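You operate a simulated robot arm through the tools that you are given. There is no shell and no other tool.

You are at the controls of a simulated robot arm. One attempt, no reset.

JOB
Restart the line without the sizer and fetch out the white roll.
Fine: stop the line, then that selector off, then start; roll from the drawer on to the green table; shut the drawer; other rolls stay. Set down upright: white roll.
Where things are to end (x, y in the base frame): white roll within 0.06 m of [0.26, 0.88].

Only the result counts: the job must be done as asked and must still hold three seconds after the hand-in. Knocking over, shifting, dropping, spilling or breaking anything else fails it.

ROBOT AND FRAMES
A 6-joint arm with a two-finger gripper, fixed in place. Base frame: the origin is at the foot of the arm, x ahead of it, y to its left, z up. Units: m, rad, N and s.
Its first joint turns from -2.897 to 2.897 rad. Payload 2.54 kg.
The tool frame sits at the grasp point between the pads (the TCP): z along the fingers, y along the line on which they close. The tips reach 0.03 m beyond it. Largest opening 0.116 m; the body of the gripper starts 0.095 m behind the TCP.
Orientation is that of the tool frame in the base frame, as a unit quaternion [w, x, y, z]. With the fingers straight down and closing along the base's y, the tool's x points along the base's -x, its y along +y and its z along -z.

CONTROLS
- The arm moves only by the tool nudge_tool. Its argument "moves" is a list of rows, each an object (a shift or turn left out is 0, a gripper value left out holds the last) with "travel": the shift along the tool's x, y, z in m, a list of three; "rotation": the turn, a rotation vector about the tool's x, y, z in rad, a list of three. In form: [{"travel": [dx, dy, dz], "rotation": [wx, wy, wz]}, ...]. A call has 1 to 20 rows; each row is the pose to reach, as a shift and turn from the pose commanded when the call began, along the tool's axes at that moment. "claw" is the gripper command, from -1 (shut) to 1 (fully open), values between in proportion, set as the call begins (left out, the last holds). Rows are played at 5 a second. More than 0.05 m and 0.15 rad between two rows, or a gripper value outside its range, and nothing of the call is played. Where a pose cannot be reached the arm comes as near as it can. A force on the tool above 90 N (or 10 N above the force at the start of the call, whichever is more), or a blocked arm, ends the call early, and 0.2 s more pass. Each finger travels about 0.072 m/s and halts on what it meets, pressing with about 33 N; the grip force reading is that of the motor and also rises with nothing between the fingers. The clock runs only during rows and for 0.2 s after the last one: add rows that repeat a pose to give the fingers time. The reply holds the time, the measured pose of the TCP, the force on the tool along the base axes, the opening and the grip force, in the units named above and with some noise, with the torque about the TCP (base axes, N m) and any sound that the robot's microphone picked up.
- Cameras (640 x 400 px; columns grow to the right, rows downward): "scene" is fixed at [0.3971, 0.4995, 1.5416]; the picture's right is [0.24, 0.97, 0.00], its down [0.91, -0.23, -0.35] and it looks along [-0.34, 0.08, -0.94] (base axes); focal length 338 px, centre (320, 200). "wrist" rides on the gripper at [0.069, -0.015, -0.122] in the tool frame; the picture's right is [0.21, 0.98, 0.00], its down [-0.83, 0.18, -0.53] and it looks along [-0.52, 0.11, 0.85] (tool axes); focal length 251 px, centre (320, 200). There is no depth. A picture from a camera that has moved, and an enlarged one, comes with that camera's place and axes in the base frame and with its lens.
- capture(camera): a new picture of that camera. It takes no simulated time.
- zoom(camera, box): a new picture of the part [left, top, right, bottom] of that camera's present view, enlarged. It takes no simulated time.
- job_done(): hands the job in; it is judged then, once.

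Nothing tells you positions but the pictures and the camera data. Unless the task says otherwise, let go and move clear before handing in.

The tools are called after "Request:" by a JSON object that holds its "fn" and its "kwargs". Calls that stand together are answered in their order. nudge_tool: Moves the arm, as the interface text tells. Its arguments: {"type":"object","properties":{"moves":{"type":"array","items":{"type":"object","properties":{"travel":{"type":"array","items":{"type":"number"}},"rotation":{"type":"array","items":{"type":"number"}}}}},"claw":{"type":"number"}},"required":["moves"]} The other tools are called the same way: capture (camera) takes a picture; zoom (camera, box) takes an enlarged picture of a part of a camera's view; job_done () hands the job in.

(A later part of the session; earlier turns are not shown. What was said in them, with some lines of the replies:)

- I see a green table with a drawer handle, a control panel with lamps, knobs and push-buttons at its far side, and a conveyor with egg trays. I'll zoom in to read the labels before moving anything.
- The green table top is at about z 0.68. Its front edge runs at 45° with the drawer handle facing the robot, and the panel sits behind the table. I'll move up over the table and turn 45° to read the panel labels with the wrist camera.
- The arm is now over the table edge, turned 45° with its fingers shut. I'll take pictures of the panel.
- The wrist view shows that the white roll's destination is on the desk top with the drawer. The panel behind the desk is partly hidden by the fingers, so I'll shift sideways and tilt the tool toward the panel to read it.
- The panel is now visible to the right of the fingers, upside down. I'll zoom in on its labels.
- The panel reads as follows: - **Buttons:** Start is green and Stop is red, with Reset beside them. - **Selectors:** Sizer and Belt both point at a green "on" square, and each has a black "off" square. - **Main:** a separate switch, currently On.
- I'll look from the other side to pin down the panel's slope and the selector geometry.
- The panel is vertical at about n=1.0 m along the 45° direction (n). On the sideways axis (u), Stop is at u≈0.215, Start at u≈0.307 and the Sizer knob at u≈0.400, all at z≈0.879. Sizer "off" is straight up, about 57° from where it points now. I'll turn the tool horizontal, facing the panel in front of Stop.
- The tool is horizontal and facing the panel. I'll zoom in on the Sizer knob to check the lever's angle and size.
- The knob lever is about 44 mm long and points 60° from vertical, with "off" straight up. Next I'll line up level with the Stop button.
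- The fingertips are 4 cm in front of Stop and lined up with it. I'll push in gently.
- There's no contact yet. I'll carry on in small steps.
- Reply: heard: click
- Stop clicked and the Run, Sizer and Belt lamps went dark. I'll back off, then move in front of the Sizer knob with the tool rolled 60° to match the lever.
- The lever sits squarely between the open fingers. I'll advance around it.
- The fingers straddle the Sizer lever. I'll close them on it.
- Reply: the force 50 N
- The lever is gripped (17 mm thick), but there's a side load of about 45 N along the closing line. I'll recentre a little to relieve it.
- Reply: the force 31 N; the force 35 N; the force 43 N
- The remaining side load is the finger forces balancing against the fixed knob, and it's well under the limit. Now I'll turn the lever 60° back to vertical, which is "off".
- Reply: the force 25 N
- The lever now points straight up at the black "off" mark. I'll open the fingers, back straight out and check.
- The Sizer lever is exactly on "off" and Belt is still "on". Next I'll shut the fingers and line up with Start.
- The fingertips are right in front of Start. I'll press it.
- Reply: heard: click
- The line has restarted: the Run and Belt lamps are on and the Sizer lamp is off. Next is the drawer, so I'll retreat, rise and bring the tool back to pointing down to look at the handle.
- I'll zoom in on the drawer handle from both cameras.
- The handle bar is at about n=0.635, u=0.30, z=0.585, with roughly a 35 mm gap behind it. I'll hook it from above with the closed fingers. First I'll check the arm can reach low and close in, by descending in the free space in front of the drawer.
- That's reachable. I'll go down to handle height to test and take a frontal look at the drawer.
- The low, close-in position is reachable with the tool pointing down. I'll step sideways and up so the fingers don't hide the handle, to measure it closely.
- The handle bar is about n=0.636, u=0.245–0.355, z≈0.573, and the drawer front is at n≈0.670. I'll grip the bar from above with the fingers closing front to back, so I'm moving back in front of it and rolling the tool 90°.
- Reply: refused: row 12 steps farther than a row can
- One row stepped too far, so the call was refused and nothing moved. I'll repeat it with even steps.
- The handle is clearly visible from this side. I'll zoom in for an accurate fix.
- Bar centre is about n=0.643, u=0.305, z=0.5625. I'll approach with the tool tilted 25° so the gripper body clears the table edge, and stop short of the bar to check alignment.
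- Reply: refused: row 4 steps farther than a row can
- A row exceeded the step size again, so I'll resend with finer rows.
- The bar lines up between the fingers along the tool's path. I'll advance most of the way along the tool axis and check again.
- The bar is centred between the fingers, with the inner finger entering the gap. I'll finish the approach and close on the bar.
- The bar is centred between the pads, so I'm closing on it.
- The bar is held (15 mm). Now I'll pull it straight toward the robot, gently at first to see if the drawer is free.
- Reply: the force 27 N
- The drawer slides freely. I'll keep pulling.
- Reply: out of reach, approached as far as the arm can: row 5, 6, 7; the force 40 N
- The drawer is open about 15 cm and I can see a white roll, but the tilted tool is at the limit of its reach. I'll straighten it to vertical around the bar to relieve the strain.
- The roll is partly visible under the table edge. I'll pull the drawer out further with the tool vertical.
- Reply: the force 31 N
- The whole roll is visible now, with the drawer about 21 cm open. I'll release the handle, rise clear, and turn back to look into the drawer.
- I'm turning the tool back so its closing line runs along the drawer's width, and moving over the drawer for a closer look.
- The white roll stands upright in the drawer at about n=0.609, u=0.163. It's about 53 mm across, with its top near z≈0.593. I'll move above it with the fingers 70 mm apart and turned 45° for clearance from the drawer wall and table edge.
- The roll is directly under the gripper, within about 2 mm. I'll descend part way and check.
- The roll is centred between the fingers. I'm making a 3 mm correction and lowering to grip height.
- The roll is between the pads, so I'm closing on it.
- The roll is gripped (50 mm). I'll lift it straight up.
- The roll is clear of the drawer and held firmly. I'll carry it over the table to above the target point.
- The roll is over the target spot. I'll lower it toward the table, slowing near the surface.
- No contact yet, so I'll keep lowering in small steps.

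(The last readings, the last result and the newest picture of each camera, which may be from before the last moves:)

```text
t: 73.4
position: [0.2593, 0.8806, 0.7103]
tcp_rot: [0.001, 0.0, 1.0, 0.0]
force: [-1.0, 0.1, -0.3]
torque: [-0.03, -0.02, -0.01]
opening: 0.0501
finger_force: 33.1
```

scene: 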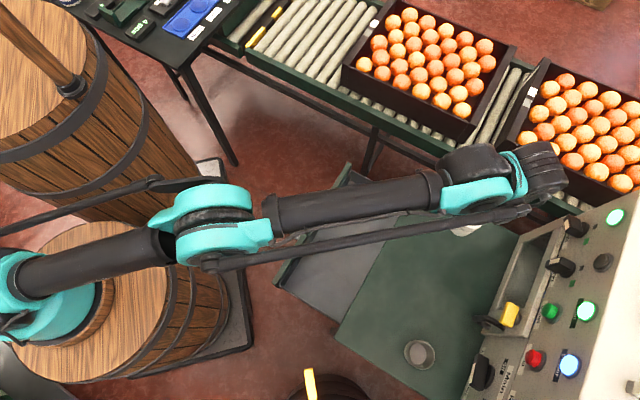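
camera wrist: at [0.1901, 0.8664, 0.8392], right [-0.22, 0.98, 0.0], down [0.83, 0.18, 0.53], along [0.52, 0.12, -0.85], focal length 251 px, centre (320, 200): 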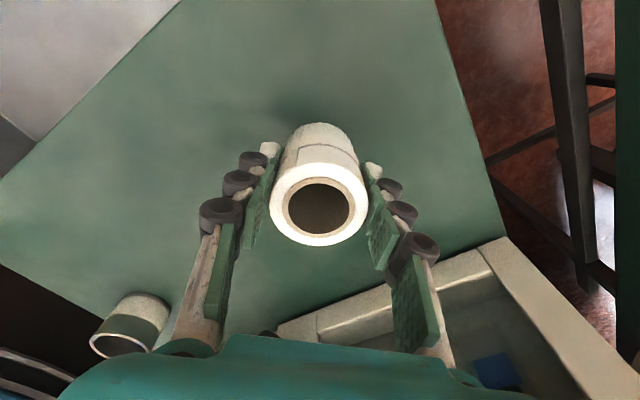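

Request:
{"fn": "zoom", "kwargs": {"camera": "wrist", "box": [240, 90, 400, 190]}}

Request:
{"fn": "zoom", "kwargs": {"camera": "scene", "box": [420, 190, 520, 290]}}

```text
4.00 times, centred on (320, 140) of wrist
camera zoom: at [0.1904, 0.8665, 0.8336], right [-0.22, 0.98, 0.0], down [0.83, 0.18, 0.53], along [0.52, 0.12, -0.85], focal length 1006 px, centre (320, 440)
```

zoom: 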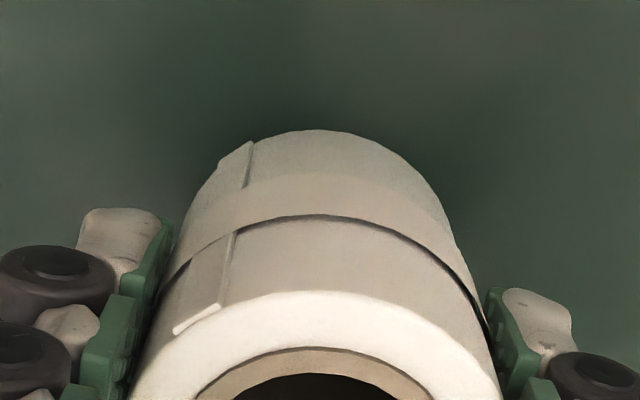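

```text
4.00 times, centred on (470, 240) of scene
camera zoom: at [0.3971, 0.4995, 1.5416], right [0.24, 0.97, 0.0], down [0.91, -0.23, -0.35], along [-0.34, 0.08, -0.94], focal length 1351 px, centre (-280, 40)
```

zoom: 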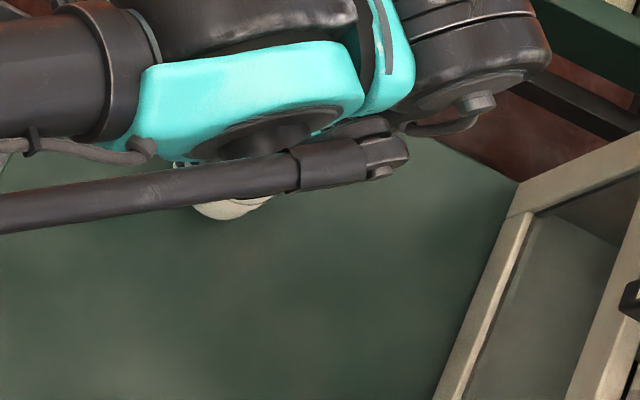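

A contact shadow is darkening around the roll, and its base is clearly below the fingertips. I'll continue gently.

Request:
{"fn": "nudge_tool", "kwargs": {"moves": [{"travel": [0, 0, 0.0015]}, {"travel": [0, 0, 0.003]}, {"travel": [0, 0, 0.003]}]}}

Request:
{"fn": "nudge_tool", "kwargs": {"moves": [{"travel": [0, 0, 0.001]}, {"travel": [0, 0, 0.002]}, {"travel": [0, 0, 0.002]}]}}

```text
t: 74.2
position: [0.2599, 0.8807, 0.7093]
tcp_rot: [0.001, -0.001, 1.0, 0.001]
force: [-0.6, 0.1, -0.6]
torque: [-0.01, 0.02, 0.0]
opening: 0.0503
finger_force: 32.3
```

```text
t: 75.0
position: [0.2591, 0.8806, 0.7063]
tcp_rot: [0.0, -0.001, 1.0, 0.001]
force: [0.8, -0.2, 0.0]
torque: [-0.01, 0.04, -0.01]
opening: 0.0502
finger_force: 32.9
```

Request:
{"fn": "nudge_tool", "kwargs": {"moves": [{"travel": [0, 0, 0.001]}, {"travel": [0, 0, 0.002]}, {"travel": [0, 0, 0.002]}]}}

Request:
{"fn": "nudge_tool", "kwargs": {"moves": [{"travel": [0, 0, 0.001]}, {"travel": [0, 0, 0.002]}, {"travel": [0, 0, 0.002]}]}}

Request:
{"fn": "zoom", "kwargs": {"camera": "wrist", "box": [240, 90, 400, 190]}}

```text
t: 75.8
position: [0.2588, 0.8798, 0.7056]
tcp_rot: [0.001, -0.001, 1.0, 0.001]
force: [0.1, 0.4, -0.4]
torque: [0.04, -0.01, 0.01]
opening: 0.0499
finger_force: 32.7
```

```text
t: 76.6
position: [0.26, 0.8793, 0.7026]
tcp_rot: [0.001, -0.002, 1.0, 0.001]
force: [0.7, 0.8, -0.2]
torque: [0.01, 0.03, 0.0]
opening: 0.0505
finger_force: 33.5
```

```text
4.00 times, centred on (320, 140) of wrist
camera zoom: at [0.191, 0.866, 0.8245], right [-0.22, 0.98, 0.0], down [0.83, 0.18, 0.53], along [0.52, 0.12, -0.85], focal length 1006 px, centre (320, 440)
```

zoom: 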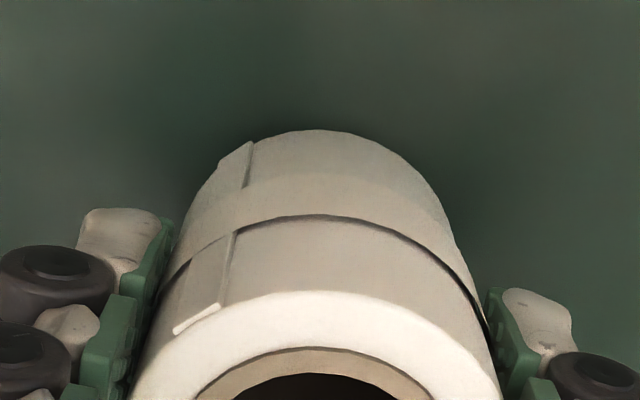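

Request:
{"fn": "nudge_tool", "kwargs": {"moves": [{"travel": [0, 0, 0.001]}, {"travel": [0, 0, 0.002]}, {"travel": [0, 0, 0.002]}]}}

Request:
{"fn": "nudge_tool", "kwargs": {"moves": [{"travel": [0, 0, 0.001]}, {"travel": [0, 0, 0.002]}, {"travel": [0, 0, 0.002]}]}}

```text
t: 77.4
position: [0.2594, 0.8804, 0.7004]
tcp_rot: [0.001, -0.001, 1.0, 0.001]
force: [-1.2, 0.6, -0.7]
torque: [-0.01, 0.03, 0.0]
opening: 0.0503
finger_force: 33.2
```

```text
t: 78.2
position: [0.2583, 0.8801, 0.6977]
tcp_rot: [0.0, -0.001, 1.0, 0.001]
force: [0.1, -0.4, 0.2]
torque: [0.0, 0.0, 0.01]
opening: 0.0504
finger_force: 32.8
```

The table surface is evidently a bit lower than my first estimate; re-triangulating gives about 0.65. The roll's base is about 5 cm below the TCP, so contact should be close. I'll keep the small steps.

Request:
{"fn": "nudge_tool", "kwargs": {"moves": [{"travel": [0, 0, 0.001]}, {"travel": [0, 0, 0.002]}, {"travel": [0, 0, 0.002]}]}}

Request:
{"fn": "nudge_tool", "kwargs": {"moves": [{"travel": [0, 0, 0.001]}, {"travel": [0, 0, 0.002]}, {"travel": [0, 0, 0.002]}]}}

```text
t: 79.0
position: [0.2597, 0.8804, 0.696]
tcp_rot: [0.0, -0.001, 1.0, 0.002]
force: [0.5, -0.2, -1.1]
torque: [0.02, 0.02, 0.03]
opening: 0.0503
finger_force: 33.2
```

```text
t: 79.8
position: [0.2596, 0.8797, 0.6939]
tcp_rot: [0.0, 0.0, 1.0, 0.001]
force: [0.5, 5.8, 14.1]
torque: [0.22, -0.04, -0.01]
opening: 0.0503
finger_force: 33.1
```

The roll has touched down (about 14 N upward). I'll ease off slightly, open the fingers and check it stands.

Request:
{"fn": "nudge_tool", "kwargs": {"moves": [{"travel": [0, 0, -0.0008]}, {"travel": [0, 0, -0.0008]}]}}

Request:
{"fn": "nudge_tool", "kwargs": {"moves": [{"travel": [0, 0, 0]}, {"travel": [0, 0, 0]}, {"travel": [0, 0, 0]}, {"travel": [0, 0, 0]}], "claw": 0.25}}

Request:
{"fn": "capture", "kwargs": {"camera": "wrist"}}

```text
t: 80.4
position: [0.2596, 0.8793, 0.6946]
tcp_rot: [0.0, -0.001, 1.0, 0.001]
force: [-1.1, 1.0, 8.9]
torque: [-0.01, 0.04, 0.0]
opening: 0.0502
finger_force: 33.6
```

```text
t: 81.4
position: [0.2598, 0.8796, 0.6943]
tcp_rot: [0.0, -0.001, 1.0, 0.001]
force: [-0.8, 0.5, -0.4]
torque: [0.01, -0.01, 0.0]
opening: 0.0727
finger_force: 0.1
```

```text
taken
camera wrist: at [0.1906, 0.8658, 0.8169], right [-0.22, 0.98, 0.0], down [0.83, 0.18, 0.53], along [0.52, 0.12, -0.85], focal length 251 px, centre (320, 200)
```

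wrist: 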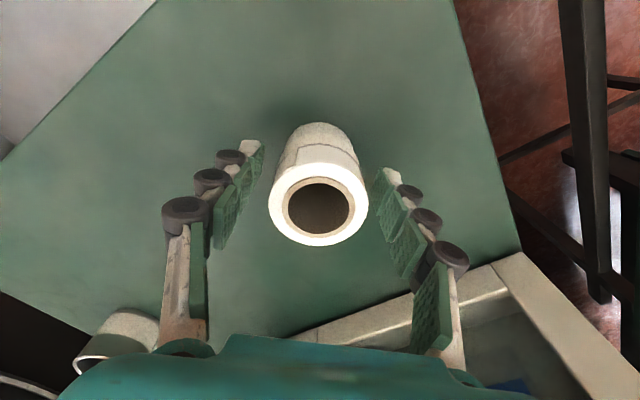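

The roll stands free between the open fingers. I'll rise straight up.

Request:
{"fn": "nudge_tool", "kwargs": {"moves": [{"travel": [0, 0, -0.015]}, {"travel": [0, 0, -0.035]}, {"travel": [0, 0, -0.06]}, {"travel": [0, 0, -0.09]}, {"travel": [0, 0, -0.125]}, {"travel": [0, 0, -0.16]}, {"travel": [0, 0, -0.2]}, {"travel": [0, 0, -0.2]}]}}

Request:
{"fn": "capture", "kwargs": {"camera": "wrist"}}

```text
t: 83.2
position: [0.2581, 0.8744, 0.894]
tcp_rot: [0.0, -0.001, 1.0, 0.001]
force: [0.1, -0.1, 0.0]
torque: [0.02, -0.01, -0.04]
opening: 0.0726
finger_force: 0.1
out of reach, approached as far as the arm can: row 7, 8
```

```text
taken
camera wrist: at [0.1887, 0.8609, 1.016], right [-0.22, 0.98, 0.0], down [0.83, 0.18, 0.53], along [0.52, 0.12, -0.85], focal length 251 px, centre (320, 200)
```

wrist: 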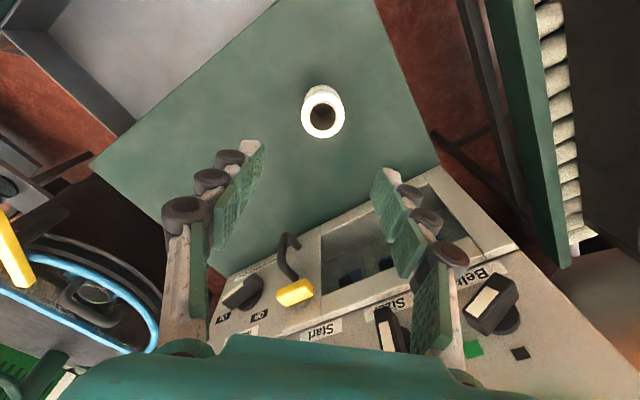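

The roll stands upright at the target. Next I'll shut the drawer by re-gripping the handle where I released it, so I'm moving back above that spot with the same roll angle.

Request:
{"fn": "nudge_tool", "kwargs": {"moves": [{"travel": [0.0178, -0.0348, 0], "rotation": [0, 0, 0.0785]}, {"travel": [0.0355, -0.0697, 0], "rotation": [0, 0, 0.157]}, {"travel": [0.0533, -0.1045, 0], "rotation": [0, 0, 0.2355]}, {"travel": [0.071, -0.1394, 0], "rotation": [0, 0, 0.314]}, {"travel": [0.0888, -0.1742, 0], "rotation": [0, 0, 0.3925]}, {"travel": [0.1065, -0.209, 0], "rotation": [0, 0, 0.471]}, {"travel": [0.1243, -0.2439, 0], "rotation": [0, 0, 0.5495]}, {"travel": [0.142, -0.2787, 0], "rotation": [0, 0, 0.628]}, {"travel": [0.1598, -0.3136, 0], "rotation": [0, 0, 0.7065]}, {"travel": [0.1775, -0.3484, 0], "rotation": [0, 0, 0.785]}, {"travel": [0.1775, -0.3484, 0.04], "rotation": [0, 0, 0.785]}, {"travel": [0.1775, -0.3484, 0.08], "rotation": [0, 0, 0.785]}, {"travel": [0.1775, -0.3484, 0.1], "rotation": [0, 0, 0.785]}, {"travel": [0.1775, -0.3484, 0.1], "rotation": [0, 0, 0.785]}], "claw": -0.35}}

Request:
{"fn": "capture", "kwargs": {"camera": "scene"}}

Request:
{"fn": "capture", "kwargs": {"camera": "wrist"}}

```text
t: 86.2
position: [0.0816, 0.5276, 0.7927]
tcp_rot: [0.001, 0.381, 0.924, 0.001]
force: [-0.1, -0.3, 0.0]
torque: [0.01, -0.02, 0.01]
opening: 0.0377
finger_force: 0.0
```

```text
taken
```

scene: 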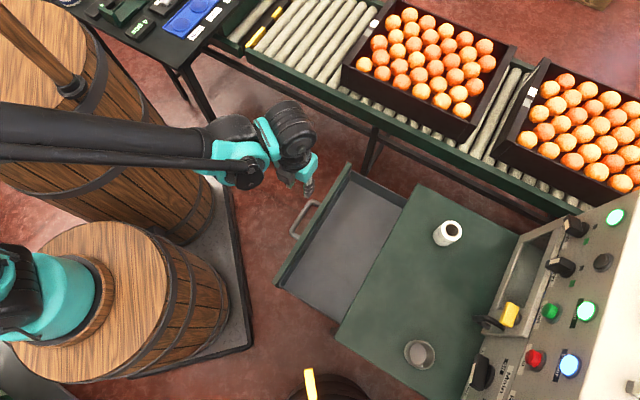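

```text
taken
camera wrist: at [0.0217, 0.5664, 0.9153], right [0.54, 0.84, 0.0], down [0.71, -0.46, 0.53], along [0.45, -0.29, -0.85], focal length 251 px, centre (320, 200)
```

wrist: 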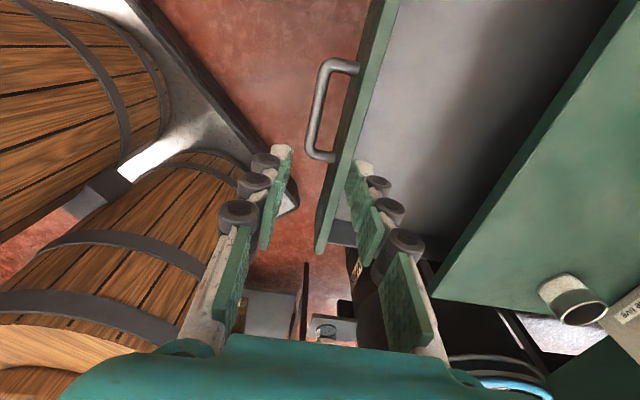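

The view matches the moment I released the handle, so the drawer hasn't moved, and the roll stands on the table. I'll descend over the bar.

Request:
{"fn": "nudge_tool", "kwargs": {"moves": [{"travel": [0, -0.002, 0.04]}, {"travel": [0, -0.002, 0.08]}, {"travel": [0, -0.002, 0.115]}, {"travel": [0, -0.002, 0.14]}, {"travel": [0, -0.002, 0.16]}, {"travel": [0, -0.002, 0.175]}, {"travel": [0, -0.002, 0.175]}]}}

Request:
{"fn": "capture", "kwargs": {"camera": "wrist"}}

```text
t: 87.8
position: [0.0798, 0.5272, 0.6173]
tcp_rot: [0.001, 0.381, 0.925, 0.002]
force: [0.3, -0.6, -0.3]
torque: [-0.01, 0.01, 0.02]
opening: 0.0378
finger_force: 0.1
```

```text
taken
camera wrist: at [0.0209, 0.5667, 0.7392], right [0.54, 0.84, 0.0], down [0.71, -0.46, 0.53], along [0.45, -0.29, -0.85], focal length 251 px, centre (320, 200)
```

wrist: 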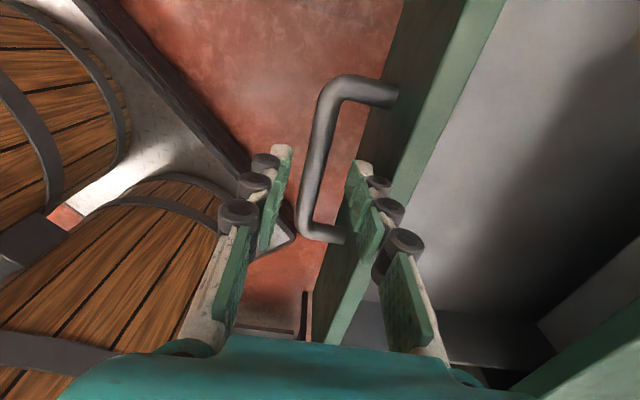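

The bar sits between the fingers. I'll lower the last 27 mm and close on it.

Request:
{"fn": "nudge_tool", "kwargs": {"moves": [{"travel": [0, 0, 0.01]}, {"travel": [0, 0, 0.02]}, {"travel": [0, 0, 0.029]}, {"travel": [0, 0, 0.029]}]}}

Request:
{"fn": "nudge_tool", "kwargs": {"moves": [{"travel": [0, 0, 0]}, {"travel": [0, 0, 0]}, {"travel": [0, 0, 0]}, {"travel": [0, 0, 0]}], "claw": -1}}

Request:
{"fn": "capture", "kwargs": {"camera": "wrist"}}

```text
t: 88.8
position: [0.08, 0.5252, 0.5876]
tcp_rot: [0.0, 0.382, 0.924, 0.002]
force: [0.3, -0.7, 1.1]
torque: [-0.05, 0.01, 0.01]
opening: 0.0376
finger_force: 0.0
```

```text
t: 89.8
position: [0.0803, 0.528, 0.5894]
tcp_rot: [0.0, 0.382, 0.924, 0.0]
force: [2.3, 1.1, -6.4]
torque: [0.06, -0.02, 0.41]
opening: 0.0148
finger_force: 41.4
```

```text
taken
camera wrist: at [0.0201, 0.5655, 0.7104], right [0.54, 0.84, 0.0], down [0.71, -0.46, 0.53], along [0.45, -0.29, -0.85], focal length 251 px, centre (320, 200)
```

wrist: 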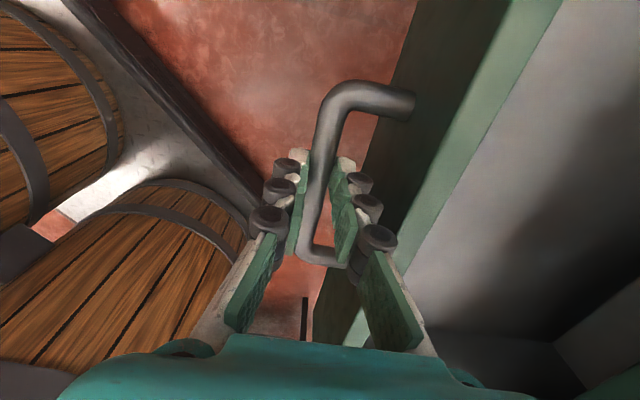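

I have the handle. I'll push the drawer in smoothly and slowly.

Request:
{"fn": "nudge_tool", "kwargs": {"moves": [{"travel": [0, 0.007, 0]}, {"travel": [0, 0.018, 0]}, {"travel": [0, 0.032, 0]}, {"travel": [0, 0.046, 0]}, {"travel": [0, 0.06, 0]}, {"travel": [0, 0.074, 0]}, {"travel": [0, 0.088, 0]}, {"travel": [0, 0.102, 0]}, {"travel": [0, 0.116, 0]}, {"travel": [0, 0.13, 0]}, {"travel": [0, 0.144, 0]}, {"travel": [0, 0.158, 0]}, {"travel": [0, 0.168, 0]}, {"travel": [0, 0.175, 0]}, {"travel": [0, 0.18, 0]}, {"travel": [0, 0.18, 0]}]}}

Request:
{"fn": "zoom", "kwargs": {"camera": "scene", "box": [280, 160, 480, 320]}}

Request:
{"fn": "capture", "kwargs": {"camera": "wrist"}}

```text
t: 93.2
position: [0.2068, 0.6542, 0.5885]
tcp_rot: [0.0, 0.382, 0.924, 0.001]
force: [-19.6, 21.6, -8.1]
torque: [0.52, 0.48, 0.44]
opening: 0.0151
finger_force: 41.4
```

```text
2.50 times, centred on (380, 240) of scene
camera zoom: at [0.3971, 0.4995, 1.5416], right [0.24, 0.97, 0.0], down [0.91, -0.23, -0.35], along [-0.34, 0.08, -0.94], focal length 845 px, centre (170, 100)
```

zoom: 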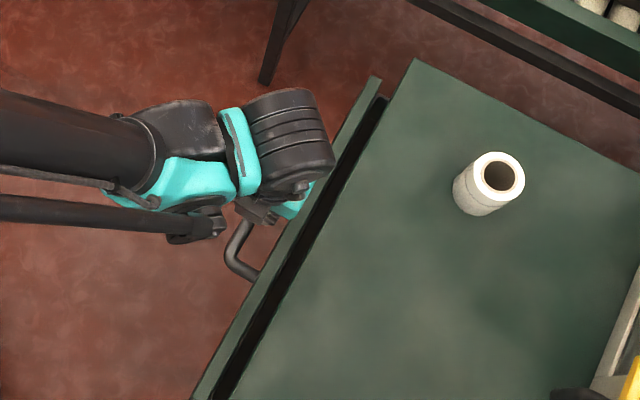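

```text
taken
camera wrist: at [0.1475, 0.6923, 0.7105], right [0.54, 0.84, 0.0], down [0.71, -0.46, 0.53], along [0.45, -0.29, -0.85], focal length 251 px, centre (320, 200)
```

wrist: 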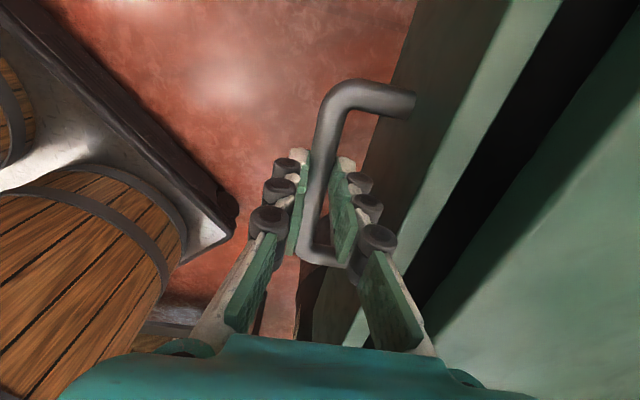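

There are about 34 mm left to close. I'll continue slowly.

Request:
{"fn": "nudge_tool", "kwargs": {"moves": [{"travel": [0, 0.006, 0]}, {"travel": [0, 0.012, 0]}, {"travel": [0, 0.018, 0]}, {"travel": [0, 0.023, 0]}, {"travel": [0, 0.027, 0]}, {"travel": [0, 0.03, 0]}, {"travel": [0, 0.03, 0]}]}}

Request:
{"fn": "zoom", "kwargs": {"camera": "scene", "box": [280, 160, 480, 320]}}

```text
t: 94.8
position: [0.23, 0.675, 0.5883]
tcp_rot: [0.001, 0.383, 0.924, 0.001]
force: [-2.2, 6.2, -23.6]
torque: [0.09, -0.01, 0.52]
opening: 0.0153
finger_force: 41.5
```

```text
2.50 times, centred on (380, 240) of scene
camera zoom: at [0.3971, 0.4995, 1.5416], right [0.24, 0.97, 0.0], down [0.91, -0.23, -0.35], along [-0.34, 0.08, -0.94], focal length 845 px, centre (170, 100)
```

zoom: 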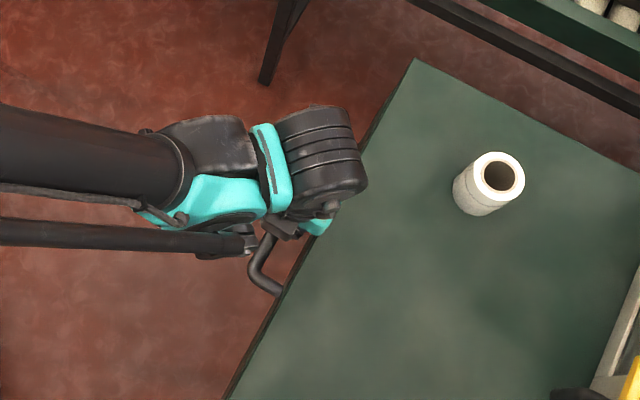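

It's almost flush. I'll push in the last few millimetres until the drawer stops.

Request:
{"fn": "nudge_tool", "kwargs": {"moves": [{"travel": [0, 0.002, 0]}, {"travel": [0, 0.004, 0]}, {"travel": [0, 0.004, 0]}]}}

```text
t: 95.6
position: [0.2321, 0.6763, 0.5902]
tcp_rot: [0.0, 0.382, 0.924, 0.0]
force: [0.1, -10.0, -10.1]
torque: [-0.6, -0.22, 0.52]
opening: 0.0154
finger_force: 41.3
```

Request:
{"fn": "nudge_tool", "kwargs": {"moves": [{"travel": [0, 0.002, 0]}, {"travel": [0, 0.004, 0]}, {"travel": [0, 0.004, 0]}]}}

Request:
{"fn": "capture", "kwargs": {"camera": "wrist"}}

Request:
{"fn": "zoom", "kwargs": {"camera": "scene", "box": [280, 160, 480, 320]}}

```text
t: 96.4
position: [0.2325, 0.6773, 0.5872]
tcp_rot: [-0.001, 0.381, 0.924, -0.003]
force: [-19.6, -53.3, -17.8]
torque: [-0.74, 0.93, 0.57]
opening: 0.0151
finger_force: 41.1
```

```text
taken
camera wrist: at [0.1728, 0.7171, 0.7113], right [0.54, 0.84, 0.0], down [0.71, -0.45, 0.53], along [0.45, -0.29, -0.84], focal length 251 px, centre (320, 200)
```

wrist: 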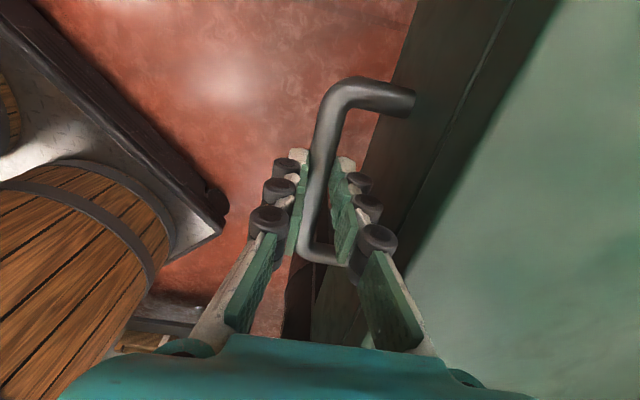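

```text
2.50 times, centred on (380, 240) of scene
camera zoom: at [0.3971, 0.4995, 1.5416], right [0.24, 0.97, 0.0], down [0.91, -0.23, -0.35], along [-0.34, 0.08, -0.94], focal length 845 px, centre (170, 100)
```

zoom: 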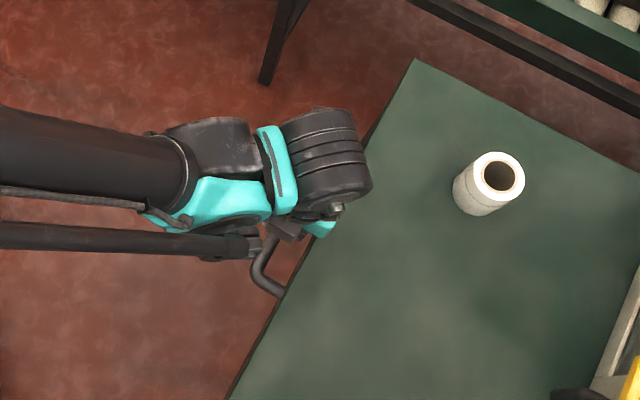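

The drawer is against its stop (about 50 N push-back). I'll relax the push without pulling, then open the fingers.

Request:
{"fn": "nudge_tool", "kwargs": {"moves": [{"travel": [0, -0.002, 0]}, {"travel": [0, -0.003, 0]}]}}

Request:
{"fn": "nudge_tool", "kwargs": {"moves": [{"travel": [0, 0, 0]}, {"travel": [0, 0, 0]}, {"travel": [0, 0, 0]}], "claw": -0.4}}

Request:
{"fn": "capture", "kwargs": {"camera": "wrist"}}

```text
t: 97.0
position: [0.2328, 0.6773, 0.5878]
tcp_rot: [0.002, 0.382, 0.924, 0.0]
force: [-15.1, -31.7, -11.1]
torque: [-1.44, -0.42, 0.49]
opening: 0.0156
finger_force: 41.2
```

```text
t: 97.8
position: [0.2332, 0.6788, 0.5896]
tcp_rot: [0.0, 0.382, 0.924, 0.001]
force: [-1.7, -0.8, 1.1]
torque: [0.1, -0.11, 0.0]
opening: 0.0333
finger_force: 0.2
```

```text
taken
camera wrist: at [0.1727, 0.717, 0.7113], right [0.54, 0.84, 0.0], down [0.71, -0.46, 0.53], along [0.45, -0.29, -0.85], focal length 251 px, centre (320, 200)
```

wrist: 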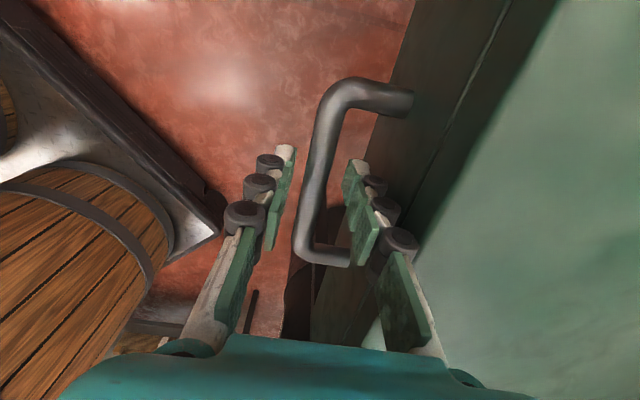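

The bar is released and the drawer stays flush. I'll rise up and away from the table edge.

Request:
{"fn": "nudge_tool", "kwargs": {"moves": [{"travel": [0, -0.003, -0.004]}, {"travel": [0, -0.004, -0.012]}, {"travel": [0, -0.004, -0.02]}, {"travel": [0, -0.01, -0.035]}, {"travel": [0, -0.03, -0.06]}, {"travel": [0, -0.05, -0.09]}, {"travel": [0, -0.075, -0.12]}, {"travel": [0, -0.1, -0.15]}, {"travel": [0, -0.12, -0.19]}, {"travel": [0, -0.13, -0.23]}, {"travel": [0, -0.14, -0.27]}, {"travel": [0, -0.14, -0.27]}]}}

Request:
{"fn": "capture", "kwargs": {"camera": "scene"}}

Request:
{"fn": "capture", "kwargs": {"camera": "wrist"}}

Request:
{"fn": "zoom", "kwargs": {"camera": "scene", "box": [320, 170, 540, 400]}}

Request:
{"fn": "zoom", "kwargs": {"camera": "scene", "box": [440, 200, 640, 400]}}

```text
t: 100.4
position: [0.1327, 0.5799, 0.8598]
tcp_rot: [0.001, 0.382, 0.924, 0.001]
force: [-0.6, -0.2, 0.5]
torque: [0.01, 0.02, 0.03]
opening: 0.0351
finger_force: 0.1
```

```text
taken
```

scene: 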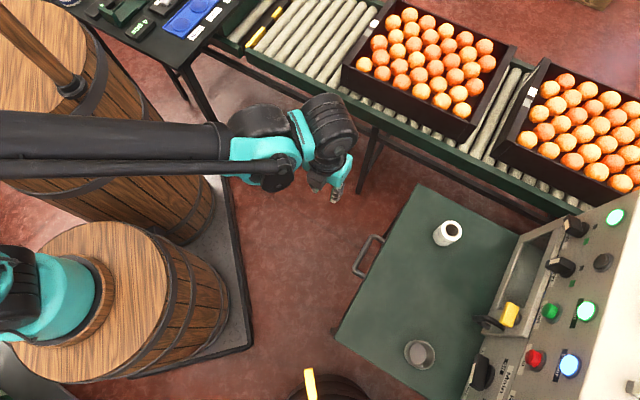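

```text
taken
camera wrist: at [0.0736, 0.619, 0.983], right [0.54, 0.84, 0.0], down [0.71, -0.46, 0.53], along [0.45, -0.29, -0.85], focal length 251 px, centre (320, 200)
```

wrist: 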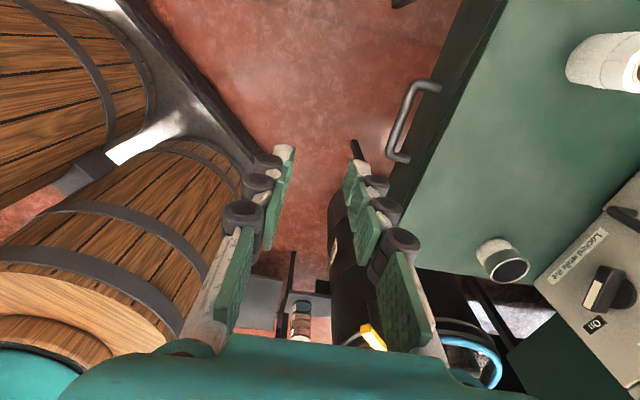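

```text
1.74 times, centred on (430, 285) of scene
camera zoom: at [0.3971, 0.4995, 1.5416], right [0.24, 0.97, 0.0], down [0.91, -0.23, -0.35], along [-0.34, 0.08, -0.94], focal length 588 px, centre (129, 52)
```

zoom: 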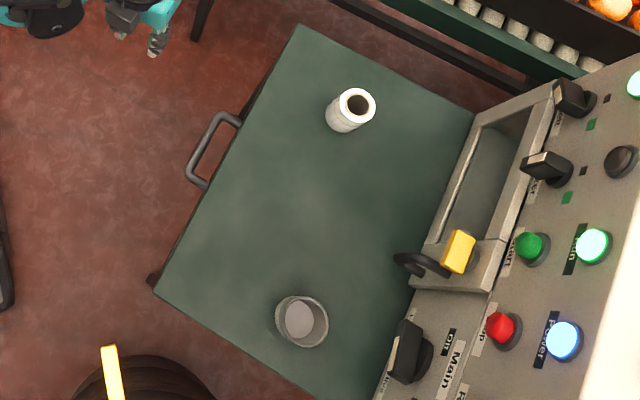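

```text
2.00 times, centred on (540, 300) of scene
camera zoom: at [0.3971, 0.4995, 1.5416], right [0.24, 0.97, 0.0], down [0.91, -0.23, -0.35], along [-0.34, 0.08, -0.94], focal length 676 px, centre (-120, 0)
```

zoom: 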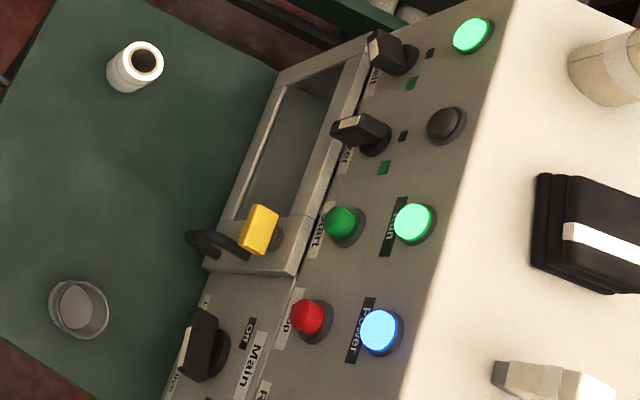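

Everything looks in place. Before handing in, I'll compare the handle with the first picture at the same zoom to confirm the drawer is fully shut.

Request:
{"fn": "zoom", "kwargs": {"camera": "scene", "box": [320, 170, 480, 330]}}

Request:
{"fn": "zoom", "kwargs": {"camera": "wrist", "box": [360, 20, 520, 220]}}

```text
2.50 times, centred on (400, 250) of scene
camera zoom: at [0.3971, 0.4995, 1.5416], right [0.24, 0.97, 0.0], down [0.91, -0.23, -0.35], along [-0.34, 0.08, -0.94], focal length 845 px, centre (120, 75)
```

zoom: 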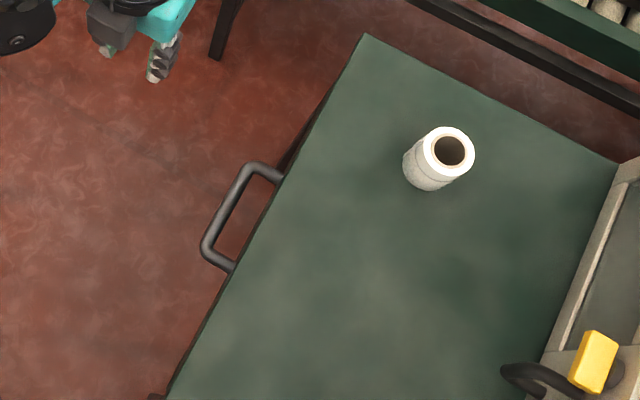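

```text
2.00 times, centred on (440, 120) of wrist
camera zoom: at [0.0736, 0.619, 0.983], right [0.54, 0.84, 0.0], down [0.71, -0.46, 0.53], along [0.45, -0.29, -0.85], focal length 503 px, centre (80, 360)
```

zoom: 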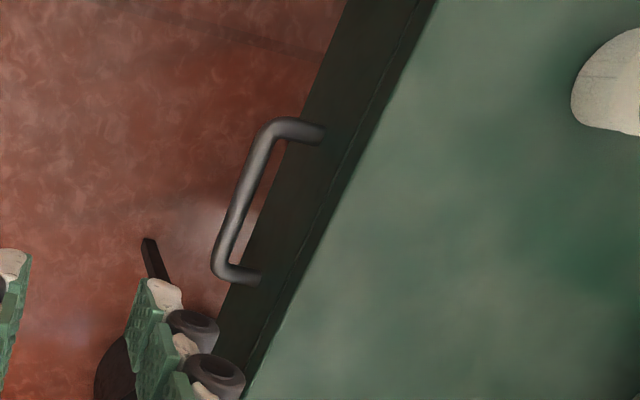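

The handle is back at exactly its original pixels, so the drawer is fully shut. The white roll stands upright at about [0.26, 0.88]. Run and Belt are lit, Sizer is off, and the arm is clear, so I'm handing in.

Request:
{"fn": "job_done", "kwargs": {}}

```text
The job is handed in.
```

The job is handed in: the line is running without the sizer, and the white roll is out on the green table. No result came back with the hand-in, so this is from my own last checks.

- **Line:** I pressed Stop, turned the Sizer selector to off, then pressed Start. The Run and Belt lamps are lit and the Sizer lamp is dark.
- **White roll:** it stands upright at about [0.26, 0.88], where the gripper released it.
- **Drawer:** I pushed it in until it hit its stop. The handle is back exactly where it was in the first pictures.
- **Everything else:** the cup on the table did not move. I saw no other rolls in the part of the drawer I opened, and touched none.

The gripper is open and clear of the table.
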